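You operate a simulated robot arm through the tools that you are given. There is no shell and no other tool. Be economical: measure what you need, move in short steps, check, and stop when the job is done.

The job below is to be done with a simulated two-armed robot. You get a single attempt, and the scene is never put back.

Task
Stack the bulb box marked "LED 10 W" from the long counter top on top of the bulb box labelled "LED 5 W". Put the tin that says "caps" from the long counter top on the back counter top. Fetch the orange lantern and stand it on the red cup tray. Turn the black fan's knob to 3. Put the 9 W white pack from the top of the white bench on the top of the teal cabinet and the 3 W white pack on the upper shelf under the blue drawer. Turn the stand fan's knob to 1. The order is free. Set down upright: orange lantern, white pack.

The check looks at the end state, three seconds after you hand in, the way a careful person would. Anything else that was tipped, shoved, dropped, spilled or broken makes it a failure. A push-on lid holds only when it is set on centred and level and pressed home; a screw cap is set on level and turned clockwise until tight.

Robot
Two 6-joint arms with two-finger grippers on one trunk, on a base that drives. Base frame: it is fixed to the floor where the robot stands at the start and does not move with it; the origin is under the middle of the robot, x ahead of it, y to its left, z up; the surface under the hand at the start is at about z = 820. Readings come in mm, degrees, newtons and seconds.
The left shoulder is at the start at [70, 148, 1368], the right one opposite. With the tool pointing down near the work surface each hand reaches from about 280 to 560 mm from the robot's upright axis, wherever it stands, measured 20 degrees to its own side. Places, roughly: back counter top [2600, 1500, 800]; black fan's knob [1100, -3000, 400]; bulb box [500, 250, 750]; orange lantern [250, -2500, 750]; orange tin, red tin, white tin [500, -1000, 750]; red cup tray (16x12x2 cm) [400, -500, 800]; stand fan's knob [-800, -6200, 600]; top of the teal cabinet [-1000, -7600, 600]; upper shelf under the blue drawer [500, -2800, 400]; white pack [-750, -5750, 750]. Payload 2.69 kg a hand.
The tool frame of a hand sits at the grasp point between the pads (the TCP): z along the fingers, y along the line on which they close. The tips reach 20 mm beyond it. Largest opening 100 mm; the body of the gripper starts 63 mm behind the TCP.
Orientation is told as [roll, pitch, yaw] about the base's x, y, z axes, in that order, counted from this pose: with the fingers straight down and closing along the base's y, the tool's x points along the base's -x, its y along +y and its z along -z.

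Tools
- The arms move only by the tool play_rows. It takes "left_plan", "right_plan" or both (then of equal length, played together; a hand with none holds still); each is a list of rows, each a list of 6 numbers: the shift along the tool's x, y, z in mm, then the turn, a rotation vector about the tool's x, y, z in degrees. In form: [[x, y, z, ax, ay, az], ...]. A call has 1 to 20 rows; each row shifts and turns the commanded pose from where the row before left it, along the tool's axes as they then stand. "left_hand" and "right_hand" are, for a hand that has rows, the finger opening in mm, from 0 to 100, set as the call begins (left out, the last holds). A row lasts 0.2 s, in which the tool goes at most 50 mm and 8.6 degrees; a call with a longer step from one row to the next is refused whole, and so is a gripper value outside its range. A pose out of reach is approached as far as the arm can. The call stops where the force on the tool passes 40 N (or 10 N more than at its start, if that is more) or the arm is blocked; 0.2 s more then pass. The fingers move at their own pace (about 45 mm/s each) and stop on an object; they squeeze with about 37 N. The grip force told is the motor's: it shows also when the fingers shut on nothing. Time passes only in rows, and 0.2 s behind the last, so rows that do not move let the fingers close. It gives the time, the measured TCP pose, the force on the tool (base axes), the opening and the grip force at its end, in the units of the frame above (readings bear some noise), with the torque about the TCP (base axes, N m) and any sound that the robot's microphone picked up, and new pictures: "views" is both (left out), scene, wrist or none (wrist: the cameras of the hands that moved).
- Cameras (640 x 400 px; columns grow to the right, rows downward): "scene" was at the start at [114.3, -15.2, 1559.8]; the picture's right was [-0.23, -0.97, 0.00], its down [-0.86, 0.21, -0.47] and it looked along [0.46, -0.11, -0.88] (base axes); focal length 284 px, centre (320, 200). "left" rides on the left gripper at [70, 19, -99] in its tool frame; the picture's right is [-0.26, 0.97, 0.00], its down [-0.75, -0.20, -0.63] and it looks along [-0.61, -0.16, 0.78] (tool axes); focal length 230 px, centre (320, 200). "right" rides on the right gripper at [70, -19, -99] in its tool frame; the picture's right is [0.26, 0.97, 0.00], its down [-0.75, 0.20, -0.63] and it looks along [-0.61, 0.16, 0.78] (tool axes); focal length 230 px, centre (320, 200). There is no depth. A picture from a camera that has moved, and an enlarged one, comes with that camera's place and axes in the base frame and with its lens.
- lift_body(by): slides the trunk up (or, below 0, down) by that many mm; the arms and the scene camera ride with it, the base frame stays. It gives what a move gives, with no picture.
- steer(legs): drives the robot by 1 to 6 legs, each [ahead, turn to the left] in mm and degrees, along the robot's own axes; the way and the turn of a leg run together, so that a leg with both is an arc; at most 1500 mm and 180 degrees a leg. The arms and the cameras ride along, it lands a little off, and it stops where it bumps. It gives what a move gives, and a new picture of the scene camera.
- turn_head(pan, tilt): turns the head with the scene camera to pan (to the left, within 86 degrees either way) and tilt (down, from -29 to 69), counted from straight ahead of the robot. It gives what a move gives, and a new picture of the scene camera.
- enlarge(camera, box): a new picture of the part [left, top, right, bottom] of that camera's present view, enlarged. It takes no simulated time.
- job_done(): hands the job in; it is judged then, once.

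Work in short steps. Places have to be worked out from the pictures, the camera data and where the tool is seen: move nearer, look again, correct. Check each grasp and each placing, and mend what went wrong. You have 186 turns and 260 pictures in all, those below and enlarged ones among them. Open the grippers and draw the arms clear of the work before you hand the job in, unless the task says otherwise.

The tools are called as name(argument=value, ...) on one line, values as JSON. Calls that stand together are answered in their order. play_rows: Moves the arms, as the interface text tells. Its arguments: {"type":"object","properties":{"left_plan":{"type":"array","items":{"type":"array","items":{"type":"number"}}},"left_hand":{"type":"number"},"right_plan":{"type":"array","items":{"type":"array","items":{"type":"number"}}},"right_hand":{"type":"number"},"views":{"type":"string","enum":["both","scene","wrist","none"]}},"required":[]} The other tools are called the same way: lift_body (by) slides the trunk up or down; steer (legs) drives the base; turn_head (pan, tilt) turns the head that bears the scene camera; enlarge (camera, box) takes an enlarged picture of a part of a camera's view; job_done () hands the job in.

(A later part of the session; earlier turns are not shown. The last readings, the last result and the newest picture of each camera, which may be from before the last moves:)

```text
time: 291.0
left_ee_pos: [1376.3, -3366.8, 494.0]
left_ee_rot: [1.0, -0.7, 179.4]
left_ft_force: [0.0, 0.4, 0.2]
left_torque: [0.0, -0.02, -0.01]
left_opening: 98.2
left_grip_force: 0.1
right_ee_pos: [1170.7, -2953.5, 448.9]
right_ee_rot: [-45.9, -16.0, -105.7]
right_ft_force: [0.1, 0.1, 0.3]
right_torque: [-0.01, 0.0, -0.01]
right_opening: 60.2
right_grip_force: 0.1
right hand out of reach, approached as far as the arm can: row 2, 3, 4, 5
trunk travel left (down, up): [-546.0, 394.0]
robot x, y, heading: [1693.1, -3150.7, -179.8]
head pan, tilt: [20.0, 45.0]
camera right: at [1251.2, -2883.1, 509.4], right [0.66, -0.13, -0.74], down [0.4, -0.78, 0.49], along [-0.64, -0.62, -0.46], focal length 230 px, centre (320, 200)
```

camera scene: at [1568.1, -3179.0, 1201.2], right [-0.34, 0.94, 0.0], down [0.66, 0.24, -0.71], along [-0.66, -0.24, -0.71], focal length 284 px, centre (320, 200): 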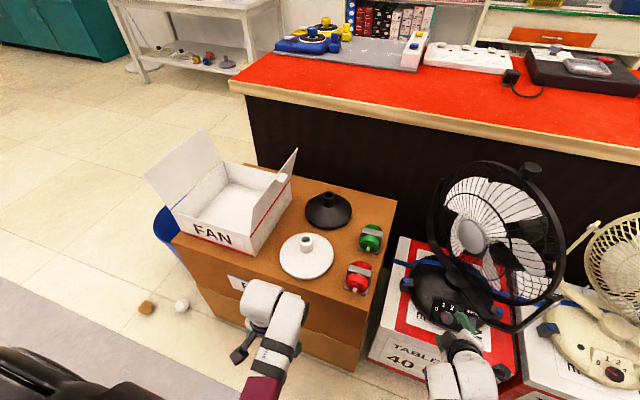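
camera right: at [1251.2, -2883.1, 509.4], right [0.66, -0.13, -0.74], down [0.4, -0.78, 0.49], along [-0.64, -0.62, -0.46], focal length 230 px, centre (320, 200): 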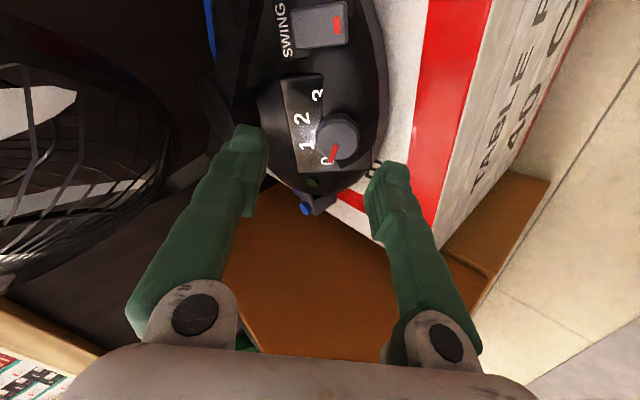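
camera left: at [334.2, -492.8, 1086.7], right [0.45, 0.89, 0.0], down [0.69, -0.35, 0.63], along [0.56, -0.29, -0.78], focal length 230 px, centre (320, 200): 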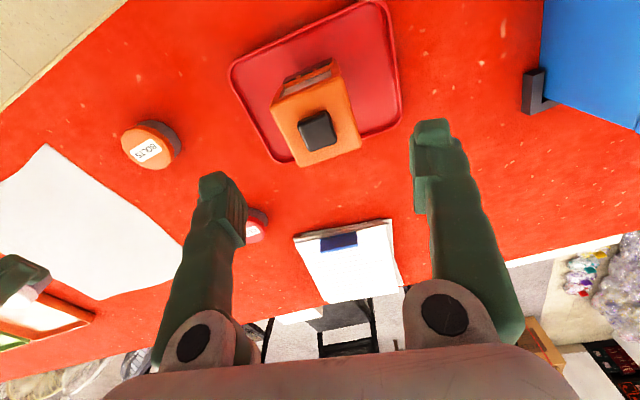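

Out of reach by ~50 mm. I retract, drive 80 mm closer and lower the trunk slightly.

play_rows(right_plan=[[0, 0, -20, 0, 0, 0], [0, 0, -20, 0, 0, 0], [0, 0, -20, 0, 0, 0], [0, 0, -20, 0, 0, 0], [0, 0, 0, 0, 0, 0]], views="none")

steer(legs=[[75, 0]])

play_rows(right_plan=[[0, 0, 0, 0, 0, 0]], views="wrist")

```text
time: 292.2
left_ee_pos: [1376.2, -3366.6, 493.1]
left_ee_rot: [1.0, -0.7, 179.4]
left_ft_force: [0.2, -0.5, 0.0]
left_torque: [0.01, -0.02, 0.03]
left_opening: 97.9
left_grip_force: 0.0
right_ee_pos: [1229.2, -2952.5, 502.7]
right_ee_rot: [-44.4, -16.1, -105.7]
right_ft_force: [0.0, 0.5, 0.0]
right_torque: [0.02, 0.03, -0.01]
right_opening: 60.0
right_grip_force: 0.0
right hand out of reach, approached as far as the arm can: row 1
trunk travel left (down, up): [-546.0, 394.0]
robot x, y, heading: [1697.5, -3150.6, -179.9]
head pan, tilt: [20.0, 45.0]
```

```text
time: 293.2
left_ee_pos: [1301.9, -3365.5, 492.6]
left_ee_rot: [1.1, -0.7, 179.5]
left_ft_force: [-0.2, 0.8, -0.4]
left_torque: [0.06, -0.01, -0.01]
left_opening: 98.2
left_grip_force: 0.0
right_ee_pos: [1152.5, -2951.7, 502.2]
right_ee_rot: [-44.3, -16.0, -105.5]
right_ft_force: [-0.5, -0.5, -0.5]
right_torque: [0.0, -0.01, 0.02]
right_opening: 60.2
right_grip_force: 0.1
trunk travel left (down, up): [-546.0, 394.0]
robot x, y, heading: [1616.7, -3153.0, -179.8]
head pan, tilt: [20.0, 45.0]
camera scene: at [1492.0, -3179.0, 1201.1], right [-0.34, 0.94, 0.0], down [0.67, 0.24, -0.71], along [-0.66, -0.24, -0.71], focal length 284 px, centre (320, 200)
```

scene: 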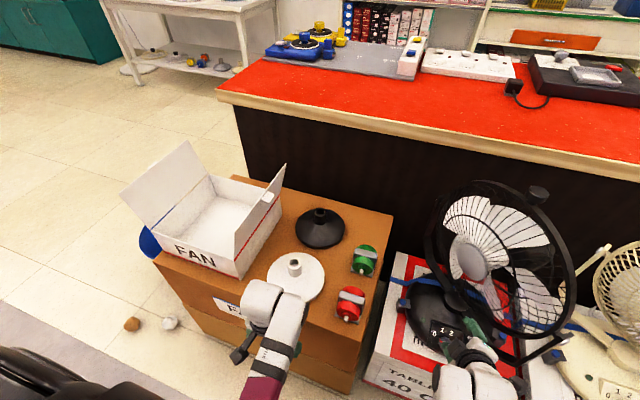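

```text
time: 293.6
left_ee_pos: [1300.8, -3366.8, 494.1]
left_ee_rot: [1.1, -0.7, 179.3]
left_ft_force: [-0.8, -0.5, -0.1]
left_torque: [0.0, 0.03, -0.04]
left_opening: 97.8
left_grip_force: 0.2
right_ee_pos: [1153.7, -2952.0, 502.8]
right_ee_rot: [-44.3, -16.0, -105.6]
right_ft_force: [-0.1, 0.6, -1.0]
right_torque: [-0.02, -0.02, 0.04]
right_opening: 60.1
right_grip_force: 0.0
trunk travel left (down, up): [-546.0, 394.0]
robot x, y, heading: [1617.7, -3152.8, -179.9]
head pan, tilt: [20.0, 45.0]
camera right: at [1232.5, -2881.0, 565.8], right [0.68, -0.13, -0.72], down [0.39, -0.77, 0.51], along [-0.62, -0.63, -0.47], focal length 230 px, centre (320, 200)
```

right: 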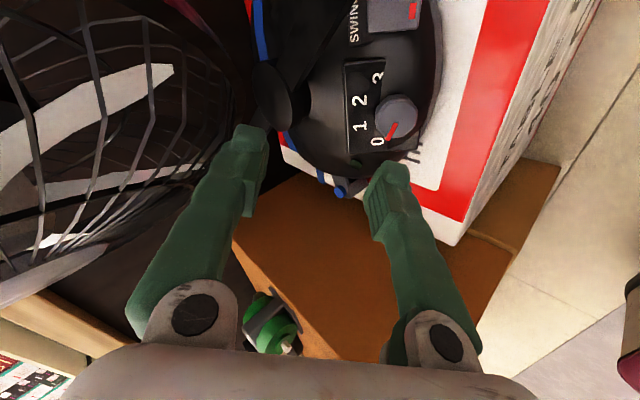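

I shift back onto the knob axis, 60 mm in front, and check.

play_rows(right_plan=[[5.3, 14.4, 6.4, 0, 0, 0], [5.3, 14.4, 6.4, 0, 0, 0], [5.2, 14.4, 6.5, 0, 0, 0], [5.2, 14.4, 6.5, 0, 0, 0], [0, 0, 0, 0, 0, 0]], views="wrist")

```text
time: 294.8
left_ee_pos: [1299.7, -3367.4, 492.6]
left_ee_rot: [1.1, -0.7, 179.4]
left_ft_force: [0.3, 0.0, 0.3]
left_torque: [-0.01, -0.01, 0.03]
left_opening: 97.9
left_grip_force: 0.1
right_ee_pos: [1176.3, -2954.5, 441.6]
right_ee_rot: [-44.3, -16.1, -105.7]
right_ft_force: [0.2, -0.4, 0.2]
right_torque: [0.03, 0.01, 0.01]
right_opening: 59.8
right_grip_force: 0.1
trunk travel left (down, up): [-546.0, 394.0]
robot x, y, heading: [1616.8, -3149.6, -180.0]
head pan, tilt: [20.0, 45.0]
camera right: at [1255.1, -2883.2, 503.1], right [0.68, -0.13, -0.72], down [0.39, -0.77, 0.51], along [-0.62, -0.63, -0.47], focal length 230 px, centre (320, 200)
```

right: 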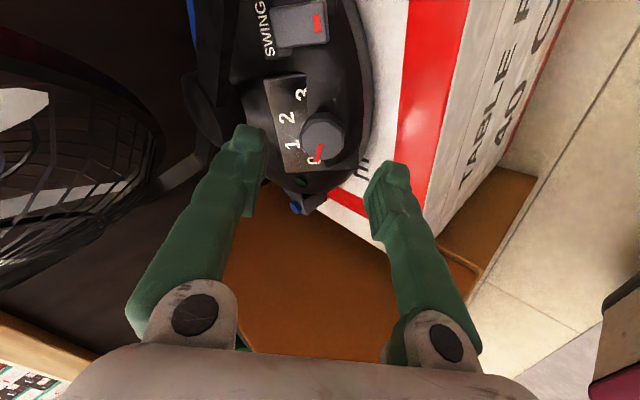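

Advance 57 mm onto the knob.

play_rows(right_plan=[[0, 0, 18, 0, 0, 0], [0, 0, 18, 0, 0, 0], [0, 0, 12, 0, 0, 0], [0, 0, 9, 0, 0, 0], [0, 0, 0, 0, 0, 0]], views="wrist")

```text
time: 296.0
left_ee_pos: [1301.2, -3366.8, 493.7]
left_ee_rot: [1.2, -0.7, 179.4]
left_ft_force: [-0.1, 0.4, 0.3]
left_torque: [0.02, 0.02, -0.01]
left_opening: 98.0
left_grip_force: 0.0
right_ee_pos: [1141.9, -2940.7, 433.3]
right_ee_rot: [-44.4, -16.1, -105.6]
right_ft_force: [0.3, -0.8, 0.4]
right_torque: [-0.01, 0.0, 0.01]
right_opening: 60.1
right_grip_force: 0.1
right hand out of reach, approached as far as the arm can: row 2, 3
trunk travel left (down, up): [-546.0, 394.0]
robot x, y, heading: [1616.7, -3155.8, -179.9]
head pan, tilt: [20.0, 45.0]
camera right: at [1221.4, -2869.5, 495.5], right [0.68, -0.13, -0.72], down [0.39, -0.77, 0.51], along [-0.62, -0.63, -0.47], focal length 230 px, centre (320, 200)
```

right: 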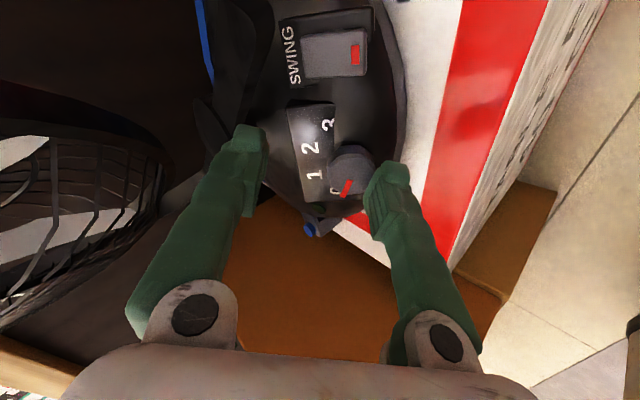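

The arm lacks downward reach; I retract 100 mm, lower the trunk by 100 mm, and re-approach.

play_rows(right_plan=[[0, 0, -20, 0, 0, 0], [0, 0, -20, 0, 0, 0], [0, 0, -20, 0, 0, 0], [0, 0, -20, 0, 0, 0], [0, 0, -20, 0, 0, 0], [0, 0, 0, 0, 0, 0]], views="none")

lift_body(by=-100)

```text
time: 297.4
left_ee_pos: [1301.5, -3366.6, 493.2]
left_ee_rot: [1.1, -0.6, 179.4]
left_ft_force: [0.0, 0.2, -0.1]
left_torque: [-0.01, 0.04, -0.02]
left_opening: 98.1
left_grip_force: 0.1
right_ee_pos: [1208.6, -2929.8, 507.9]
right_ee_rot: [-45.6, -14.3, -104.4]
right_ft_force: [-0.4, 0.4, 0.4]
right_torque: [0.0, 0.01, 0.03]
right_opening: 59.8
right_grip_force: 0.0
trunk travel left (down, up): [-546.0, 394.0]
robot x, y, heading: [1618.2, -3151.6, -180.2]
head pan, tilt: [20.0, 45.0]
```

```text
time: 298.7
left_ee_pos: [1300.7, -3366.7, 393.5]
left_ee_rot: [1.1, -0.7, 179.4]
left_ft_force: [-1.0, 0.1, 0.2]
left_torque: [-0.02, 0.01, 0.0]
left_opening: 97.8
left_grip_force: 0.0
right_ee_pos: [1213.6, -2927.4, 404.1]
right_ee_rot: [-45.2, -14.2, -104.8]
right_ft_force: [0.0, 0.9, 0.2]
right_torque: [-0.03, 0.01, 0.01]
right_opening: 59.9
right_grip_force: 0.2
trunk travel left (down, up): [-446.0, 494.0]
robot x, y, heading: [1615.1, -3154.0, -179.9]
head pan, tilt: [20.0, 45.0]
```

play_rows(right_plan=[[-11, -9.5, -5, 0, 0, 0], [-11, -9.5, 0, 0, 0, 0], [-11, -9.5, 5, 0, 0, 0], [-11, -9.5, 10, 0, 0, 0], [0, 0, 0, 0, 0, 0]], views="wrist")

```text
time: 300.1
left_ee_pos: [1301.8, -3366.7, 391.8]
left_ee_rot: [1.0, -0.7, 179.4]
left_ft_force: [0.1, -0.7, 0.2]
left_torque: [-0.03, -0.02, 0.02]
left_opening: 97.8
left_grip_force: 0.0
right_ee_pos: [1178.5, -2925.3, 427.6]
right_ee_rot: [-45.1, -10.5, -105.0]
right_ft_force: [-1.2, 0.3, 0.2]
right_torque: [0.01, -0.05, -0.02]
right_opening: 59.8
right_grip_force: 0.0
trunk travel left (down, up): [-446.0, 494.0]
robot x, y, heading: [1618.9, -3151.4, -179.9]
head pan, tilt: [20.0, 45.0]
stopped in row 5 (right hand): the arm was blocked; the commanded pose is now the measured one
camera right: at [1255.9, -2859.9, 497.1], right [0.69, -0.05, -0.72], down [0.39, -0.81, 0.43], along [-0.61, -0.58, -0.54], focal length 230 px, centre (320, 200)
```

right: 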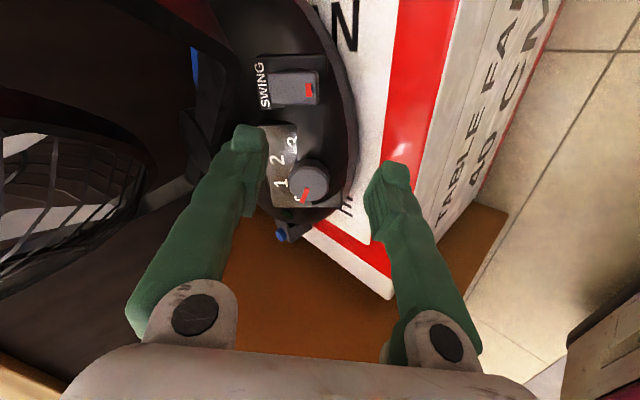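

The arm is blocked from moving left; I look with the head at the elbow/chair side.

turn_head(pan=-30, tilt=55)

```text
time: 301.3
left_ee_pos: [1300.2, -3366.6, 394.1]
left_ee_rot: [1.0, -0.8, 179.4]
left_ft_force: [-0.2, 0.7, -0.2]
left_torque: [0.0, 0.03, 0.01]
left_opening: 97.8
left_grip_force: 0.1
right_ee_pos: [1178.2, -2925.2, 428.5]
right_ee_rot: [-44.9, -10.6, -105.0]
right_ft_force: [-0.7, 0.4, 0.8]
right_torque: [-0.02, 0.02, -0.01]
right_opening: 59.8
right_grip_force: 0.1
trunk travel left (down, up): [-446.0, 494.0]
robot x, y, heading: [1616.9, -3150.8, -180.0]
head pan, tilt: [-30.0, 55.0]
camera scene: at [1507.0, -3115.2, 1087.8], right [0.5, 0.87, 0.0], down [0.71, -0.41, -0.57], along [-0.5, 0.29, -0.82], focal length 284 px, centre (320, 200)
```

scene: 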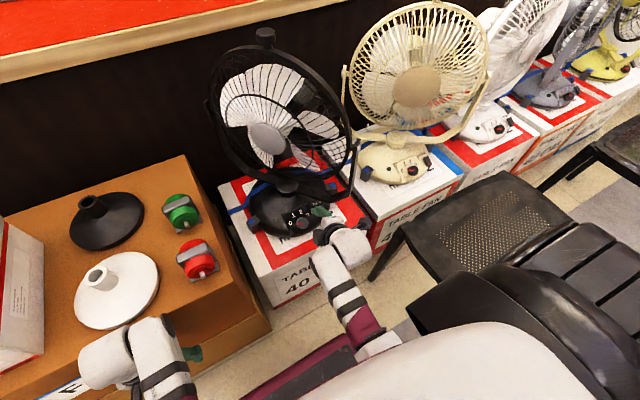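

To stay clear of joint limits I will turn the knob in two 70° bites with the hand at −35°…+35°. Retract and rotate back to −35°.

play_rows(right_plan=[[0, 0, -20, 0, 0, 0], [0, 0, -20, 0, 0, 0], [0, 0, 0, 0, 0, 8.3], [0, 0, 0, 0, 0, 8.3], [0, 0, 0, 0, 0, 8.3], [0, 0, 0, 0, 0, 8.3], [0, 0, 0, 0, 0, 0]], views="wrist")

```text
time: 303.1
left_ee_pos: [1300.9, -3366.4, 392.2]
left_ee_rot: [1.1, -0.7, 179.3]
left_ft_force: [-0.4, 0.1, -0.5]
left_torque: [0.03, 0.01, 0.03]
left_opening: 98.0
left_grip_force: 0.1
right_ee_pos: [1205.1, -2899.0, 459.6]
right_ee_rot: [-38.6, -28.8, -129.1]
right_ft_force: [0.1, -0.9, 0.2]
right_torque: [0.03, 0.01, -0.01]
right_opening: 60.0
right_grip_force: 0.2
trunk travel left (down, up): [-446.0, 494.0]
robot x, y, heading: [1615.1, -3151.1, -180.0]
head pan, tilt: [-30.0, 55.0]
stopped in row 7 (right hand): the arm was blocked; the commanded pose is now the measured one
camera right: at [1307.9, -2848.7, 503.7], right [0.55, -0.53, -0.65], down [0.12, -0.72, 0.68], along [-0.83, -0.45, -0.33], focal length 230 px, centre (320, 200)
```

right: 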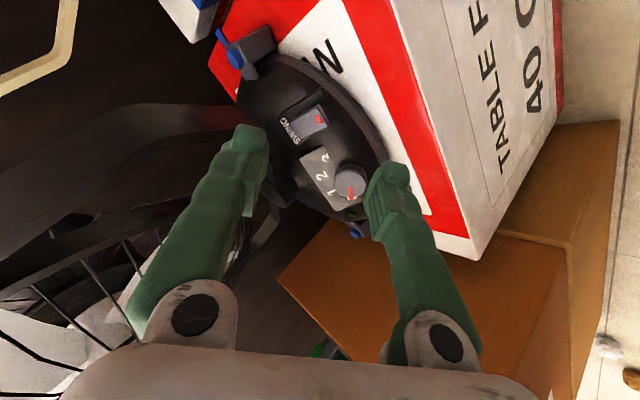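

The arm folds too tightly with the trunk this low. I raise it 50 mm, fix the 6° sideways tilt, and go to the pre-approach point.

lift_body(by=55)

play_rows(right_plan=[[0, 0, 0, -2.1, -2, 0], [-2, 13, 8, -2.1, -2, 0], [-2, 13, 14, 0, 0, 0], [-2, 13, 16, 0, 0, 0], [-2, 13, 16, 0, 0, 0], [-2, 13, 16, 0, 0, 0], [0, 0, 0, 0, 0, 0]], views="wrist")

```text
time: 304.1
left_ee_pos: [1301.2, -3367.1, 449.0]
left_ee_rot: [1.1, -0.7, 179.4]
left_ft_force: [0.1, -0.8, 0.1]
left_torque: [-0.03, 0.04, 0.0]
left_opening: 98.1
left_grip_force: 0.0
right_ee_pos: [1206.0, -2898.7, 514.2]
right_ee_rot: [-38.5, -28.7, -129.2]
right_ft_force: [0.0, -0.3, -0.4]
right_torque: [0.0, -0.01, -0.04]
right_opening: 60.4
right_grip_force: 0.2
trunk travel left (down, up): [-501.0, 439.0]
robot x, y, heading: [1617.5, -3149.3, -179.9]
head pan, tilt: [-30.0, 55.0]
```

```text
time: 305.7
left_ee_pos: [1300.6, -3366.1, 448.9]
left_ee_rot: [1.2, -0.6, 179.4]
left_ft_force: [-0.1, -0.4, -0.7]
left_torque: [0.03, -0.02, 0.0]
left_opening: 98.1
left_grip_force: 0.1
right_ee_pos: [1180.6, -2951.2, 436.8]
right_ee_rot: [-35.9, -31.7, -126.2]
right_ft_force: [0.3, 0.4, 0.6]
right_torque: [0.0, -0.03, -0.02]
right_opening: 60.1
right_grip_force: 0.1
trunk travel left (down, up): [-501.0, 439.0]
robot x, y, heading: [1618.9, -3151.3, -180.1]
head pan, tilt: [-30.0, 55.0]
camera right: at [1279.5, -2889.8, 479.2], right [0.58, -0.52, -0.62], down [0.17, -0.66, 0.73], along [-0.79, -0.53, -0.3], focal length 230 px, centre (320, 200)
```

right: 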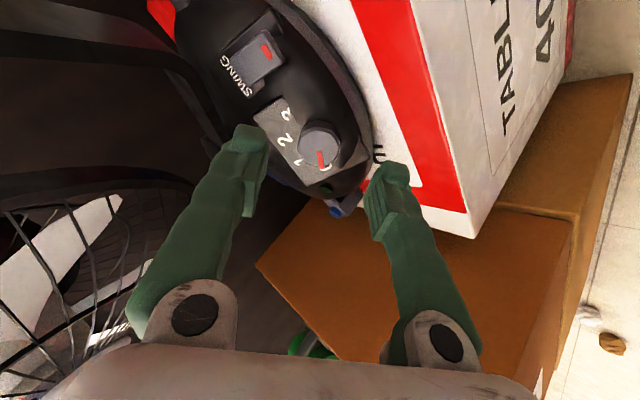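

Perfectly on the knob axis. Advance 57 mm.

play_rows(right_plan=[[0, 0, 18, 0, 0, 0], [0, 0, 18, 0, 0, 0], [0, 0, 12, 0, 0, 0], [0, 0, 9, 0, 0, 0], [0, 0, 0, 0, 0, 0]], views="wrist")

```text
time: 306.9
left_ee_pos: [1301.6, -3367.2, 448.7]
left_ee_rot: [1.1, -0.8, 179.4]
left_ft_force: [-0.4, -0.9, -0.4]
left_torque: [-0.03, 0.0, 0.01]
left_opening: 97.9
left_grip_force: 0.0
right_ee_pos: [1137.7, -2956.2, 398.7]
right_ee_rot: [-35.6, -32.3, -126.4]
right_ft_force: [-0.3, -0.3, 0.8]
right_torque: [0.02, 0.02, 0.01]
right_opening: 60.1
right_grip_force: 0.0
trunk travel left (down, up): [-501.0, 439.0]
robot x, y, heading: [1619.7, -3153.0, -180.1]
head pan, tilt: [-30.0, 55.0]
camera right: at [1236.7, -2894.6, 440.6], right [0.58, -0.53, -0.61], down [0.18, -0.66, 0.73], along [-0.79, -0.54, -0.29], focal length 230 px, centre (320, 200)
```

right: 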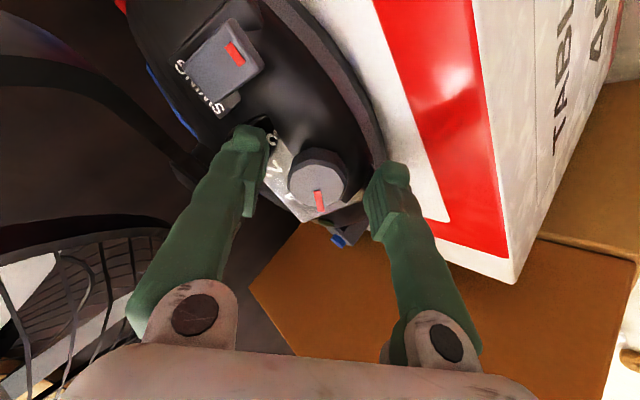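

The knob is between the fingers; close on it.

play_rows(right_plan=[[0, 0, 0, 0, 0, 0], [0, 0, 0, 0, 0, 0], [0, 0, 0, 0, 0, 0], [0, 0, 0, 0, 0, 0]], right_hand=20, views="wrist")

```text
time: 307.9
left_ee_pos: [1301.1, -3366.3, 448.5]
left_ee_rot: [1.1, -0.7, 179.4]
left_ft_force: [-0.1, -0.7, -0.7]
left_torque: [-0.01, 0.03, 0.02]
left_opening: 97.9
left_grip_force: 0.0
right_ee_pos: [1137.2, -2954.7, 398.8]
right_ee_rot: [-35.6, -32.1, -126.3]
right_ft_force: [-6.0, 5.1, 1.9]
right_torque: [0.07, -0.02, -0.09]
right_opening: 32.7
right_grip_force: 44.8
trunk travel left (down, up): [-501.0, 439.0]
robot x, y, heading: [1618.2, -3152.4, 179.9]
head pan, tilt: [-30.0, 55.0]
camera right: at [1236.3, -2893.6, 440.9], right [0.58, -0.53, -0.61], down [0.18, -0.66, 0.73], along [-0.79, -0.54, -0.29], focal length 230 px, centre (320, 200)
```

right: 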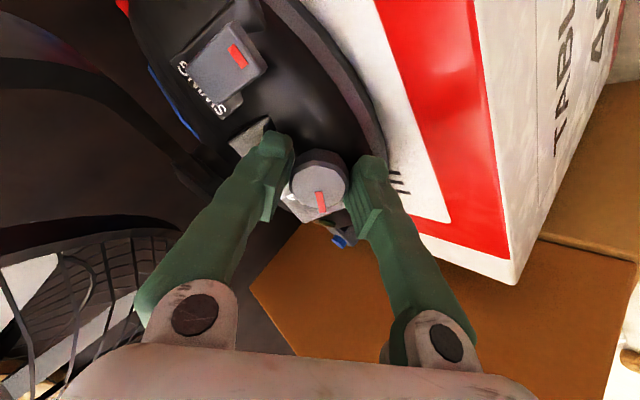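

Gripped (32.7 mm). Turn clockwise 68°.

play_rows(right_plan=[[0, 0, 0, 0, 0, 8.5], [0, 0, 0, 0, 0, 8.5], [0, 0, 0, 0, 0, 8.5], [0, 0, 0, 0, 0, 8.5], [0, 0, 0, 0, 0, 8.5], [0, 0, 0, 0, 0, 8.5], [0, 0, 0, 0, 0, 8.5], [0, 0, 0, 0, 0, 8.5], [0, 0, 0, 0, 0, 0]], views="wrist")

```text
time: 309.9
left_ee_pos: [1302.1, -3366.6, 448.6]
left_ee_rot: [1.1, -0.9, 179.5]
left_ft_force: [0.0, 0.5, 0.6]
left_torque: [-0.01, -0.02, -0.01]
left_opening: 97.8
left_grip_force: 0.1
right_ee_pos: [1138.6, -2955.4, 399.3]
right_ee_rot: [24.4, -41.1, 145.6]
right_ft_force: [-0.3, -1.2, 9.8]
right_torque: [0.18, -0.13, -0.14]
right_opening: 32.3
right_grip_force: 45.1
trunk travel left (down, up): [-501.0, 439.0]
robot x, y, heading: [1618.5, -3153.4, -179.6]
head pan, tilt: [-30.0, 55.0]
camera right: at [1259.5, -2968.9, 417.1], right [-0.12, -0.98, 0.13], down [-0.07, 0.14, 0.99], along [-0.99, 0.11, -0.08], focal length 230 px, centre (320, 200)
```

right: 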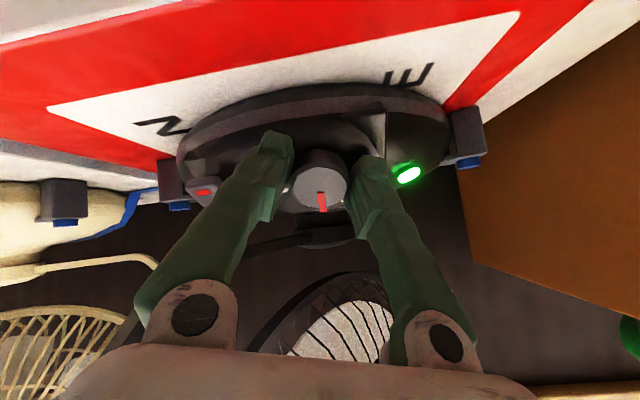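

Light is on; the knob follows. Continue clockwise in smaller portion (43°) watching for blocking.

play_rows(right_plan=[[0, 0, 0, 0, 0, 8.5], [0, 0, 0, 0, 0, 8.5], [0, 0, 0, 0, 0, 8.5], [0, 0, 0, 0, 0, 8.5], [0, 0, 0, 0, 0, 8.5], [0, 0, 0, 0, 0, 0]], views="wrist")

```text
time: 311.3
left_ee_pos: [1302.3, -3366.4, 449.5]
left_ee_rot: [1.0, -0.9, 179.4]
left_ft_force: [0.4, -0.5, -0.8]
left_torque: [-0.01, 0.01, 0.0]
left_opening: 98.0
left_grip_force: 0.0
right_ee_pos: [1138.2, -2955.2, 401.2]
right_ee_rot: [44.7, -15.9, 105.8]
right_ft_force: [0.9, 8.0, 24.0]
right_torque: [0.27, 0.08, -0.26]
right_opening: 32.1
right_grip_force: 45.4
trunk travel left (down, up): [-501.0, 439.0]
robot x, y, heading: [1618.8, -3147.7, 179.8]
head pan, tilt: [-30.0, 55.0]
camera right: at [1241.0, -3012.8, 438.6], right [-0.54, -0.61, 0.58], down [0.14, 0.62, 0.77], along [-0.83, 0.5, -0.25], focal length 230 px, centre (320, 200)
```

right: 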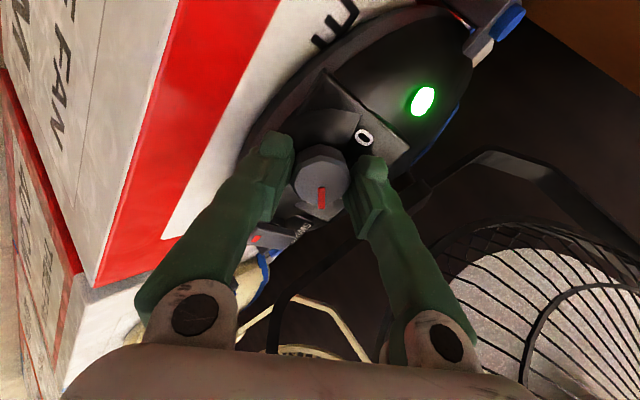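

111° done; ~28° remain. Continue.

play_rows(right_plan=[[0, 0, -0.5, 0, 0, 7], [0, 0, -0.5, 0, 0, 7], [0, 0, 0, 0, 0, 7], [0, 0, 0, 0, 0, 6], [0, 0, 0, 0, 0, 0]], views="wrist")

```text
time: 312.5
left_ee_pos: [1302.2, -3366.9, 448.1]
left_ee_rot: [0.9, -0.9, 179.5]
left_ft_force: [0.2, -0.5, -0.2]
left_torque: [-0.01, 0.02, 0.01]
left_opening: 98.0
left_grip_force: 0.1
right_ee_pos: [1137.4, -2956.0, 401.4]
right_ee_rot: [46.8, 3.4, 86.9]
right_ft_force: [-6.3, 3.9, 20.9]
right_torque: [0.49, 0.03, 0.45]
right_opening: 32.4
right_grip_force: 44.6
trunk travel left (down, up): [-501.0, 439.0]
robot x, y, heading: [1614.9, -3147.3, -180.0]
head pan, tilt: [-30.0, 55.0]
camera right: at [1220.4, -3027.0, 461.5], right [-0.67, -0.18, 0.72], down [0.36, 0.77, 0.53], along [-0.65, 0.62, -0.45], focal length 230 px, centre (320, 200)
```

right: 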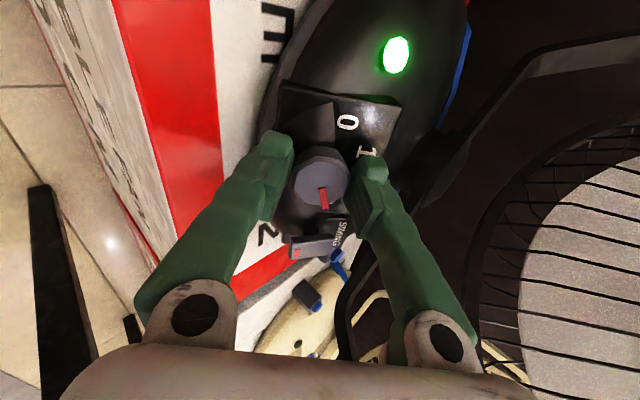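

137.8° turned. Release, retract and check the pointer.

play_rows(right_plan=[[0, 0, 0, 0, 0, 0], [0, 0, 0, 0, 0, 0], [0, 0, 0, 0, 0, 0], [0, 0, -20, 0, 0, 0], [0, 0, -20, 0, 0, 0], [0, 0, -20, 0, 0, 0], [0, 0, -20, 0, 0, 0]], right_hand=62, views="none")

enlarge(camera="right", box=[230, 60, 430, 200])

```text
time: 314.1
left_ee_pos: [1300.4, -3367.8, 448.6]
left_ee_rot: [1.1, -0.7, 179.4]
left_ft_force: [-0.7, -0.3, -0.2]
left_torque: [0.01, 0.02, -0.01]
left_opening: 98.2
left_grip_force: 0.0
right_ee_pos: [1189.6, -2935.6, 459.3]
right_ee_rot: [47.3, 0.6, 87.9]
right_ft_force: [0.3, -1.0, -0.6]
right_torque: [-0.01, 0.02, 0.0]
right_opening: 62.0
right_grip_force: 0.1
trunk travel left (down, up): [-501.0, 439.0]
robot x, y, heading: [1616.8, -3150.5, 179.9]
head pan, tilt: [-30.0, 55.0]
```

```text
2.86 times, centred on (330, 130) of right
camera zoom: at [1273.8, -3008.1, 514.5], right [-0.66, -0.22, 0.71], down [0.36, 0.74, 0.56], along [-0.66, 0.63, -0.41], focal length 657 px, centre (291, 400)
```

zoom: 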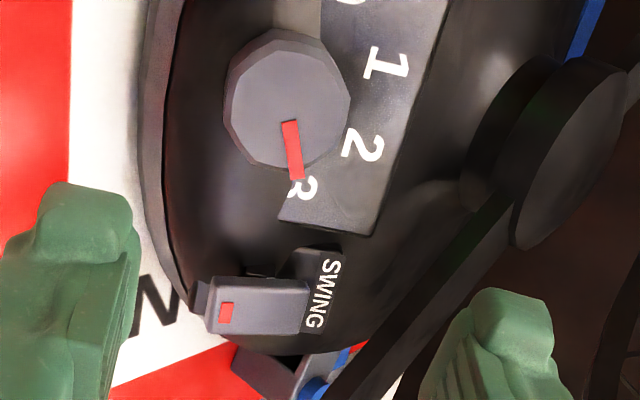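

The pointer is on 3. I back away 350 mm and then re-pose the right arm.

steer(legs=[[-350, 0]])

play_rows(right_plan=[[0, 0, 0, 0, 0, -8.5], [0, 0, 0, 0, 0, -8.5], [0, 0, 0, 0, 0, -8.5], [0, 0, 0, 0, 0, -8.5], [0, 0, 0, 0, 0, -8.5], [0, 0, 0, 0, 0, -8.5], [0, 0, 0, 0, 0, -8.5], [0, 0, 0, 0, 0, -8.5], [0, 0, 0, 0, 0, -8.5], [0, 0, 0, 0, 0, -8.5], [0, 0, 0, 0, 0, -8.5]], views="none")

```text
time: 316.4
left_ee_pos: [1652.0, -3366.8, 448.5]
left_ee_rot: [1.2, -0.7, 179.6]
left_ft_force: [0.1, 0.6, 0.6]
left_torque: [-0.01, -0.02, 0.0]
left_opening: 98.1
left_grip_force: 0.1
right_ee_pos: [1546.4, -2933.4, 455.0]
right_ee_rot: [46.7, 0.7, 87.7]
right_ft_force: [-0.2, 0.1, -0.1]
right_torque: [-0.03, -0.02, -0.01]
right_opening: 61.9
right_grip_force: 0.1
trunk travel left (down, up): [-501.0, 439.0]
robot x, y, heading: [1966.6, -3149.6, -180.0]
head pan, tilt: [-30.0, 55.0]
camera scene: at [1858.1, -3115.1, 1142.9], right [0.5, 0.87, 0.0], down [0.71, -0.41, -0.57], along [-0.5, 0.29, -0.82], focal length 284 px, centre (320, 200)
```

scene: 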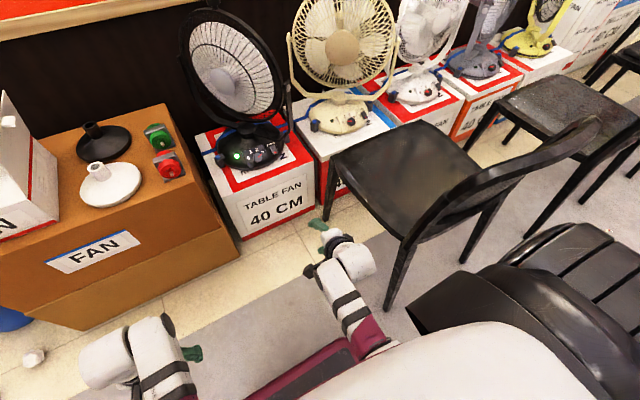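

```text
time: 318.8
left_ee_pos: [1651.2, -3366.2, 447.6]
left_ee_rot: [1.1, -0.6, 179.5]
left_ft_force: [0.3, 0.1, 0.3]
left_torque: [0.0, 0.0, -0.02]
left_opening: 98.0
left_grip_force: 0.0
right_ee_pos: [1547.2, -2931.7, 453.5]
right_ee_rot: [-3.1, -46.6, -177.6]
right_ft_force: [0.2, 0.2, -0.7]
right_torque: [0.01, -0.03, -0.01]
right_opening: 62.0
right_grip_force: 0.0
trunk travel left (down, up): [-501.0, 439.0]
robot x, y, heading: [1969.9, -3150.1, -179.9]
head pan, tilt: [-30.0, 55.0]
```

Now raise the trunk and bring the right hand back to vertical.

lift_body(by=425)

play_rows(right_plan=[[-10, 0, -5, 0, 7.8, 0], [-10, 0, -5, 0, 7.8, 0], [0, 0, -5, 0, 7.8, 0], [0, 0, -5, 0, 7.8, 0], [0, 0, -5, 0, 7.8, 0], [0, 0, -5, 0, 7.8, 0], [0, 0, 0, 0, 0, 0]], right_hand=98, views="none")

```text
refused: 425 is not a number from -400 to 400
```

```text
time: 320.4
left_ee_pos: [1651.2, -3366.8, 448.0]
left_ee_rot: [1.2, -0.7, 179.5]
left_ft_force: [0.4, -0.1, -0.2]
left_torque: [-0.01, -0.01, 0.02]
left_opening: 97.9
left_grip_force: 0.0
right_ee_pos: [1545.3, -2934.7, 495.5]
right_ee_rot: [-1.8, 0.3, 180.0]
right_ft_force: [-0.2, -0.3, -0.8]
right_torque: [0.0, -0.03, -0.03]
right_opening: 97.9
right_grip_force: 0.0
trunk travel left (down, up): [-501.0, 439.0]
robot x, y, heading: [1972.4, -3153.4, -180.0]
head pan, tilt: [-30.0, 55.0]
```

lift_body(by=400)

steer(legs=[[0, 90], [1500, 0], [1000, 0], [0, -90]])

turn_head(pan=0, tilt=25)

```text
time: 324.2
left_ee_pos: [1650.8, -3367.4, 847.6]
left_ee_rot: [1.1, -0.7, 179.4]
left_ft_force: [0.0, -0.2, 0.3]
left_torque: [-0.01, 0.02, -0.01]
left_opening: 98.0
left_grip_force: 0.1
right_ee_pos: [1545.8, -2934.3, 894.3]
right_ee_rot: [-1.8, 0.2, 180.0]
right_ft_force: [0.7, -0.2, -0.1]
right_torque: [-0.02, -0.01, -0.05]
right_opening: 97.9
right_grip_force: 0.1
trunk travel left (down, up): [-901.0, 39.0]
robot x, y, heading: [1969.3, -3150.1, -180.0]
head pan, tilt: [-30.0, 55.0]
```

```text
time: 344.0
left_ee_pos: [1637.3, -5859.4, 847.9]
left_ee_rot: [1.0, -0.6, 178.9]
left_ft_force: [-0.3, 0.5, -0.2]
left_torque: [0.0, 0.02, -0.01]
left_opening: 98.1
left_grip_force: 0.0
right_ee_pos: [1537.1, -5426.1, 894.7]
right_ee_rot: [-1.8, 0.2, 179.4]
right_ft_force: [0.2, 0.4, -0.8]
right_torque: [0.03, 0.0, 0.01]
right_opening: 98.1
right_grip_force: 0.1
trunk travel left (down, up): [-901.0, 39.0]
robot x, y, heading: [1956.9, -5645.8, 179.7]
head pan, tilt: [-30.0, 55.0]
camera scene: at [1846.4, -5608.8, 1542.8], right [0.51, 0.86, 0.0], down [0.71, -0.42, -0.57], along [-0.49, 0.29, -0.82], focal length 284 px, centre (320, 200)
```

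scene: 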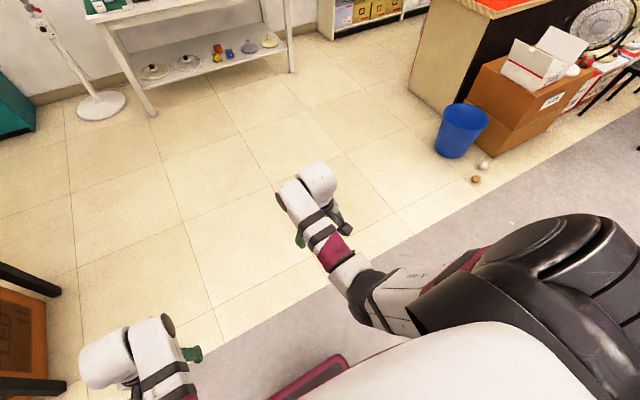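

```text
time: 345.0
left_ee_pos: [1638.5, -5858.7, 848.1]
left_ee_rot: [1.2, -0.6, 178.9]
left_ft_force: [0.1, -0.7, -0.5]
left_torque: [0.01, 0.0, -0.03]
left_opening: 97.8
left_grip_force: 0.0
right_ee_pos: [1535.8, -5426.7, 893.7]
right_ee_rot: [-1.8, 0.2, 179.4]
right_ft_force: [1.4, 0.1, 0.2]
right_torque: [-0.02, -0.02, 0.0]
right_opening: 98.0
right_grip_force: 0.0
trunk travel left (down, up): [-901.0, 39.0]
robot x, y, heading: [1959.0, -5647.0, 179.3]
head pan, tilt: [0.0, 25.0]
camera scene: at [1816.4, -5644.1, 1586.7], right [0.01, 1.0, 0.0], down [0.42, 0.0, -0.91], along [-0.91, 0.01, -0.42], focal length 284 px, centre (320, 200)
```

scene: 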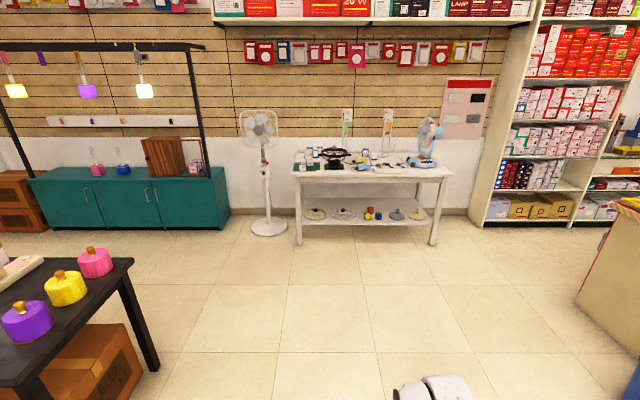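

Bench, stand fan and teal cabinet are all in view. I drive to (≈100,−5650) to look at the packs.

steer(legs=[[1500, 0], [330, 0]])

turn_head(pan=5, tilt=40)

```text
time: 354.1
left_ee_pos: [-182.3, -5838.3, 848.6]
left_ee_rot: [1.3, -0.7, 178.7]
left_ft_force: [-0.2, 0.3, 0.3]
left_torque: [0.01, -0.01, 0.03]
left_opening: 98.1
left_grip_force: 0.1
right_ee_pos: [-283.9, -5406.0, 894.7]
right_ee_rot: [-1.8, 0.1, 179.3]
right_ft_force: [-0.5, -0.7, 0.9]
right_torque: [-0.03, 0.01, 0.0]
right_opening: 98.1
right_grip_force: 0.0
trunk travel left (down, up): [-901.0, 39.0]
robot x, y, heading: [138.1, -5625.9, 179.6]
head pan, tilt: [0.0, 25.0]
camera scene: at [-2.4, -5625.1, 1587.1], right [0.01, 1.0, 0.0], down [0.42, 0.0, -0.91], along [-0.91, 0.01, -0.42], focal length 284 px, centre (320, 200)
```

scene: 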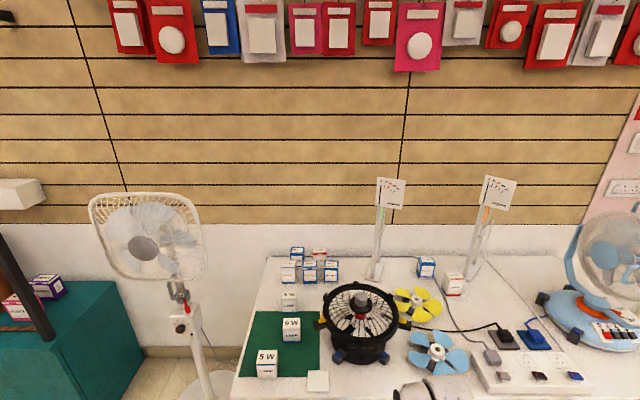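

```text
time: 354.9
left_ee_pos: [-184.2, -5839.1, 847.6]
left_ee_rot: [1.2, -0.6, 178.8]
left_ft_force: [-0.9, 0.0, 0.6]
left_torque: [0.0, -0.02, 0.03]
left_opening: 98.0
left_grip_force: 0.1
right_ee_pos: [-285.2, -5406.9, 892.6]
right_ee_rot: [-1.9, 0.2, 179.4]
right_ft_force: [-0.6, 0.3, 0.3]
right_torque: [0.0, -0.01, -0.02]
right_opening: 98.0
right_grip_force: 0.1
trunk travel left (down, up): [-901.0, 39.0]
robot x, y, heading: [133.4, -5625.6, 179.2]
head pan, tilt: [5.0, 40.0]
camera scene: at [1.5, -5632.5, 1563.5], right [-0.08, 1.0, 0.0], down [0.64, 0.05, -0.77], along [-0.76, -0.06, -0.64], focal length 284 px, centre (320, 200)
```

scene: 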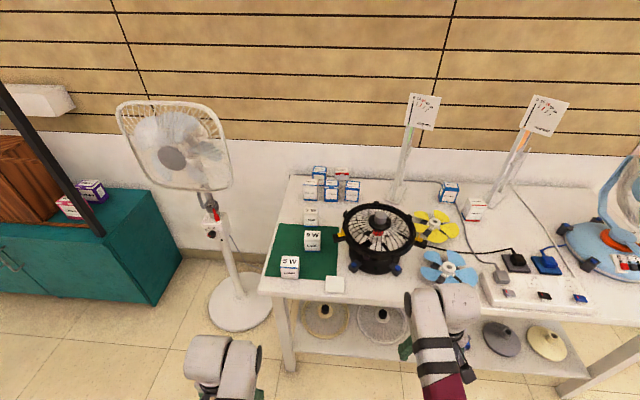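

enlarge(camera="scene", box=[255, 160, 375, 300])

enlarge(camera="scene", box=[180, 170, 260, 260])

enlarge(camera="scene", box=[0, 140, 190, 300])

```text
2.86 times, centred on (315, 230) of scene
camera zoom: at [1.5, -5632.5, 1563.5], right [-0.08, 1.0, 0.0], down [0.64, 0.05, -0.77], along [-0.76, -0.06, -0.64], focal length 812 px, centre (334, 114)
```

zoom: 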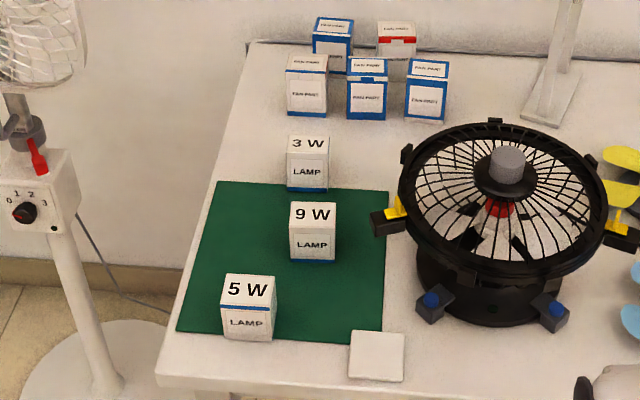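

```text
4.44 times, centred on (220, 215) of scene
camera zoom: at [1.5, -5632.5, 1563.5], right [-0.08, 1.0, 0.0], down [0.64, 0.05, -0.77], along [-0.76, -0.06, -0.64], focal length 1264 px, centre (764, 133)
```

zoom: 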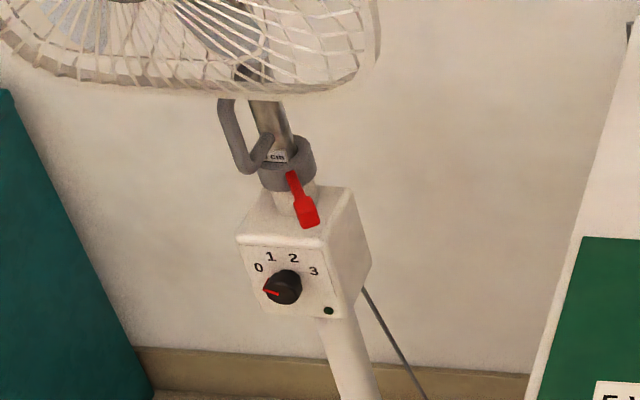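

```text
2.50 times, centred on (95, 220) of scene
camera zoom: at [1.5, -5632.5, 1563.5], right [-0.08, 1.0, 0.0], down [0.64, 0.05, -0.77], along [-0.76, -0.06, -0.64], focal length 711 px, centre (882, 150)
```

zoom: 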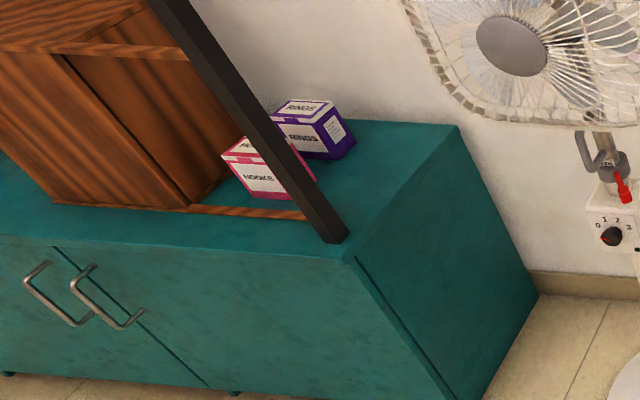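

9 W pack ≈(−690,−5713) on the green mat, 3 W pack behind it. With both hands free, I do the stand-fan knob first (pointer at 0; 1 is one step clockwise). I move sideways to face it.

steer(legs=[[0, 90], [410, 0], [0, -90]])

enlarge(camera="scene", box=[220, 150, 380, 290])

```text
time: 365.1
left_ee_pos: [-194.3, -6245.9, 848.1]
left_ee_rot: [1.2, -0.6, 178.1]
left_ft_force: [-0.2, -0.4, 0.1]
left_torque: [0.01, 0.0, 0.01]
left_opening: 98.1
left_grip_force: 0.0
right_ee_pos: [-289.9, -5810.8, 893.3]
right_ee_rot: [-1.8, 0.3, 178.5]
right_ft_force: [-0.2, 0.1, -0.7]
right_torque: [0.01, -0.01, 0.01]
right_opening: 98.1
right_grip_force: 0.1
trunk travel left (down, up): [-901.0, 39.0]
robot x, y, heading: [126.7, -6035.4, 178.5]
head pan, tilt: [5.0, 40.0]
camera scene: at [-6.5, -6041.8, 1563.5], right [-0.06, 1.0, 0.0], down [0.64, 0.04, -0.77], along [-0.76, -0.05, -0.64], focal length 284 px, centre (320, 200)
```

scene: 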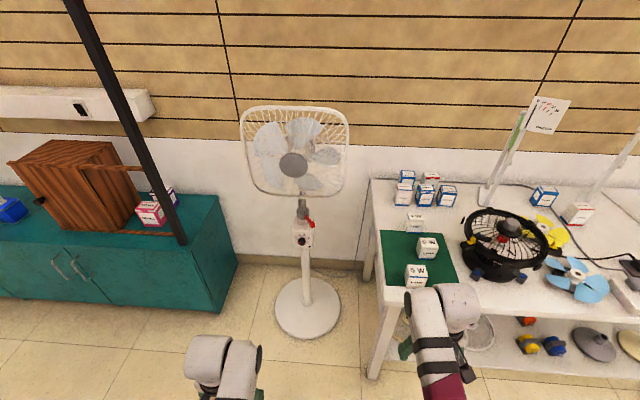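

```text
2.86 times, centred on (300, 220) of scene
camera zoom: at [-6.5, -6041.8, 1563.5], right [-0.06, 1.0, 0.0], down [0.64, 0.04, -0.77], along [-0.76, -0.05, -0.64], focal length 812 px, centre (377, 143)
```

zoom: 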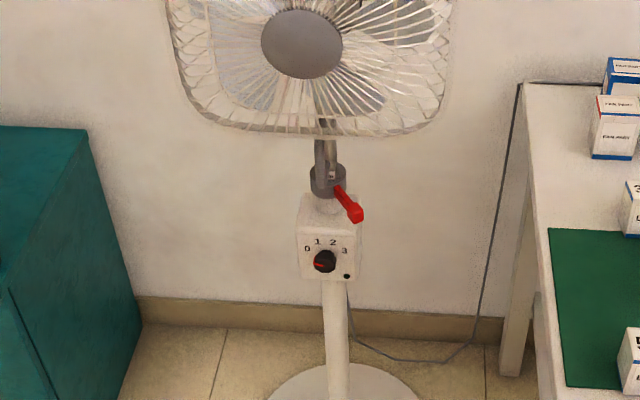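

Two views give the knob at K≈(−815,−6177,646), panel facing +x. I'll use the right hand: move to y≈−6345, x≈−290.

steer(legs=[[0, 91], [310, 0], [0, -89.5], [415, 0]])

lift_body(by=-340)

turn_head(pan=-15, tilt=35)

enlarge(camera="right", box=[0, 0, 640, 400])

```text
time: 376.9
left_ee_pos: [-585.3, -6572.1, 847.5]
left_ee_rot: [1.2, -0.5, -179.7]
left_ft_force: [-0.2, 0.7, 0.1]
left_torque: [0.01, 0.01, 0.0]
left_opening: 98.1
left_grip_force: 0.2
right_ee_pos: [-695.7, -6142.1, 893.8]
right_ee_rot: [-1.9, 1.0, -179.5]
right_ft_force: [-0.4, 0.4, -1.2]
right_torque: [0.01, 0.04, 0.0]
right_opening: 98.1
right_grip_force: 0.1
trunk travel left (down, up): [-901.0, 39.0]
robot x, y, heading: [-274.7, -6348.7, -178.9]
head pan, tilt: [5.0, 40.0]
stopped in leg 4: the force on the tool passed its limit at 95 N (the readings are from after the stop); the commanded pose is now the measured one
camera scene: at [-406.9, -6360.6, 1563.4], right [-0.1, 0.99, 0.0], down [0.64, 0.07, -0.77], along [-0.76, -0.08, -0.64], focal length 284 px, centre (320, 200)
```

scene: 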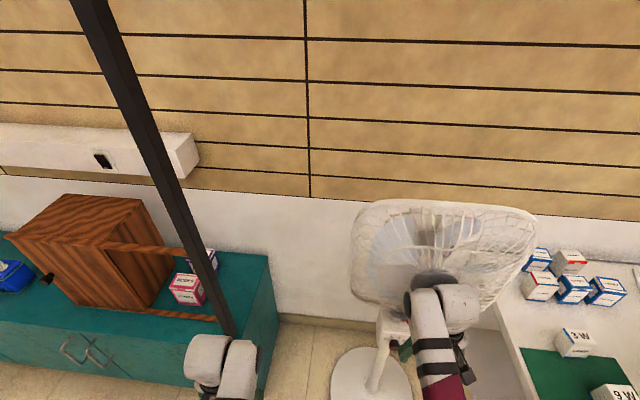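

```text
time: 380.2
left_ee_pos: [-585.4, -6569.9, 508.2]
left_ee_rot: [1.2, -0.6, -179.7]
left_ft_force: [0.3, -0.7, 0.8]
left_torque: [0.01, 0.01, 0.02]
left_opening: 97.7
left_grip_force: 0.1
right_ee_pos: [-694.6, -6142.8, 552.0]
right_ee_rot: [-1.9, 0.9, -179.4]
right_ft_force: [0.1, 0.1, -0.6]
right_torque: [-0.02, 0.01, -0.02]
right_opening: 98.0
right_grip_force: 0.0
trunk travel left (down, up): [-561.0, 379.0]
robot x, y, heading: [-273.5, -6350.0, -178.9]
head pan, tilt: [5.0, 40.0]
```

```text
time: 381.1
left_ee_pos: [-586.3, -6570.8, 507.7]
left_ee_rot: [1.2, -0.6, -179.8]
left_ft_force: [-0.6, -0.3, 0.7]
left_torque: [-0.02, -0.01, -0.02]
left_opening: 98.3
left_grip_force: 0.0
right_ee_pos: [-695.0, -6141.9, 553.3]
right_ee_rot: [-1.9, 0.9, -179.5]
right_ft_force: [-1.5, -0.4, -0.3]
right_torque: [0.0, -0.01, -0.01]
right_opening: 98.1
right_grip_force: 0.1
trunk travel left (down, up): [-561.0, 379.0]
robot x, y, heading: [-271.3, -6350.8, -179.1]
head pan, tilt: [-15.0, 35.0]
camera scene: at [-407.3, -6330.1, 1231.0], right [0.24, 0.97, 0.0], down [0.56, -0.14, -0.82], along [-0.79, 0.2, -0.57], focal length 284 px, centre (320, 200)
```

scene: 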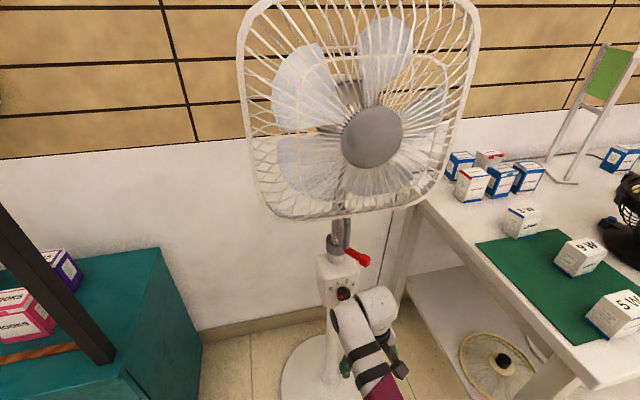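

```text
1.00 times, centred on (320, 200) of right (not enlarged: the box is as wide or as high as the picture)
camera zoom: at [-626.9, -6126.6, 655.1], right [0.27, -0.96, -0.03], down [-0.76, -0.23, 0.61], along [-0.59, -0.14, -0.79], focal length 230 px, centre (320, 200)
```

zoom: 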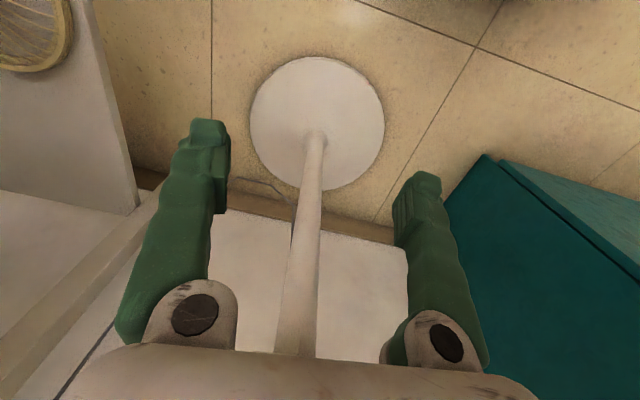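

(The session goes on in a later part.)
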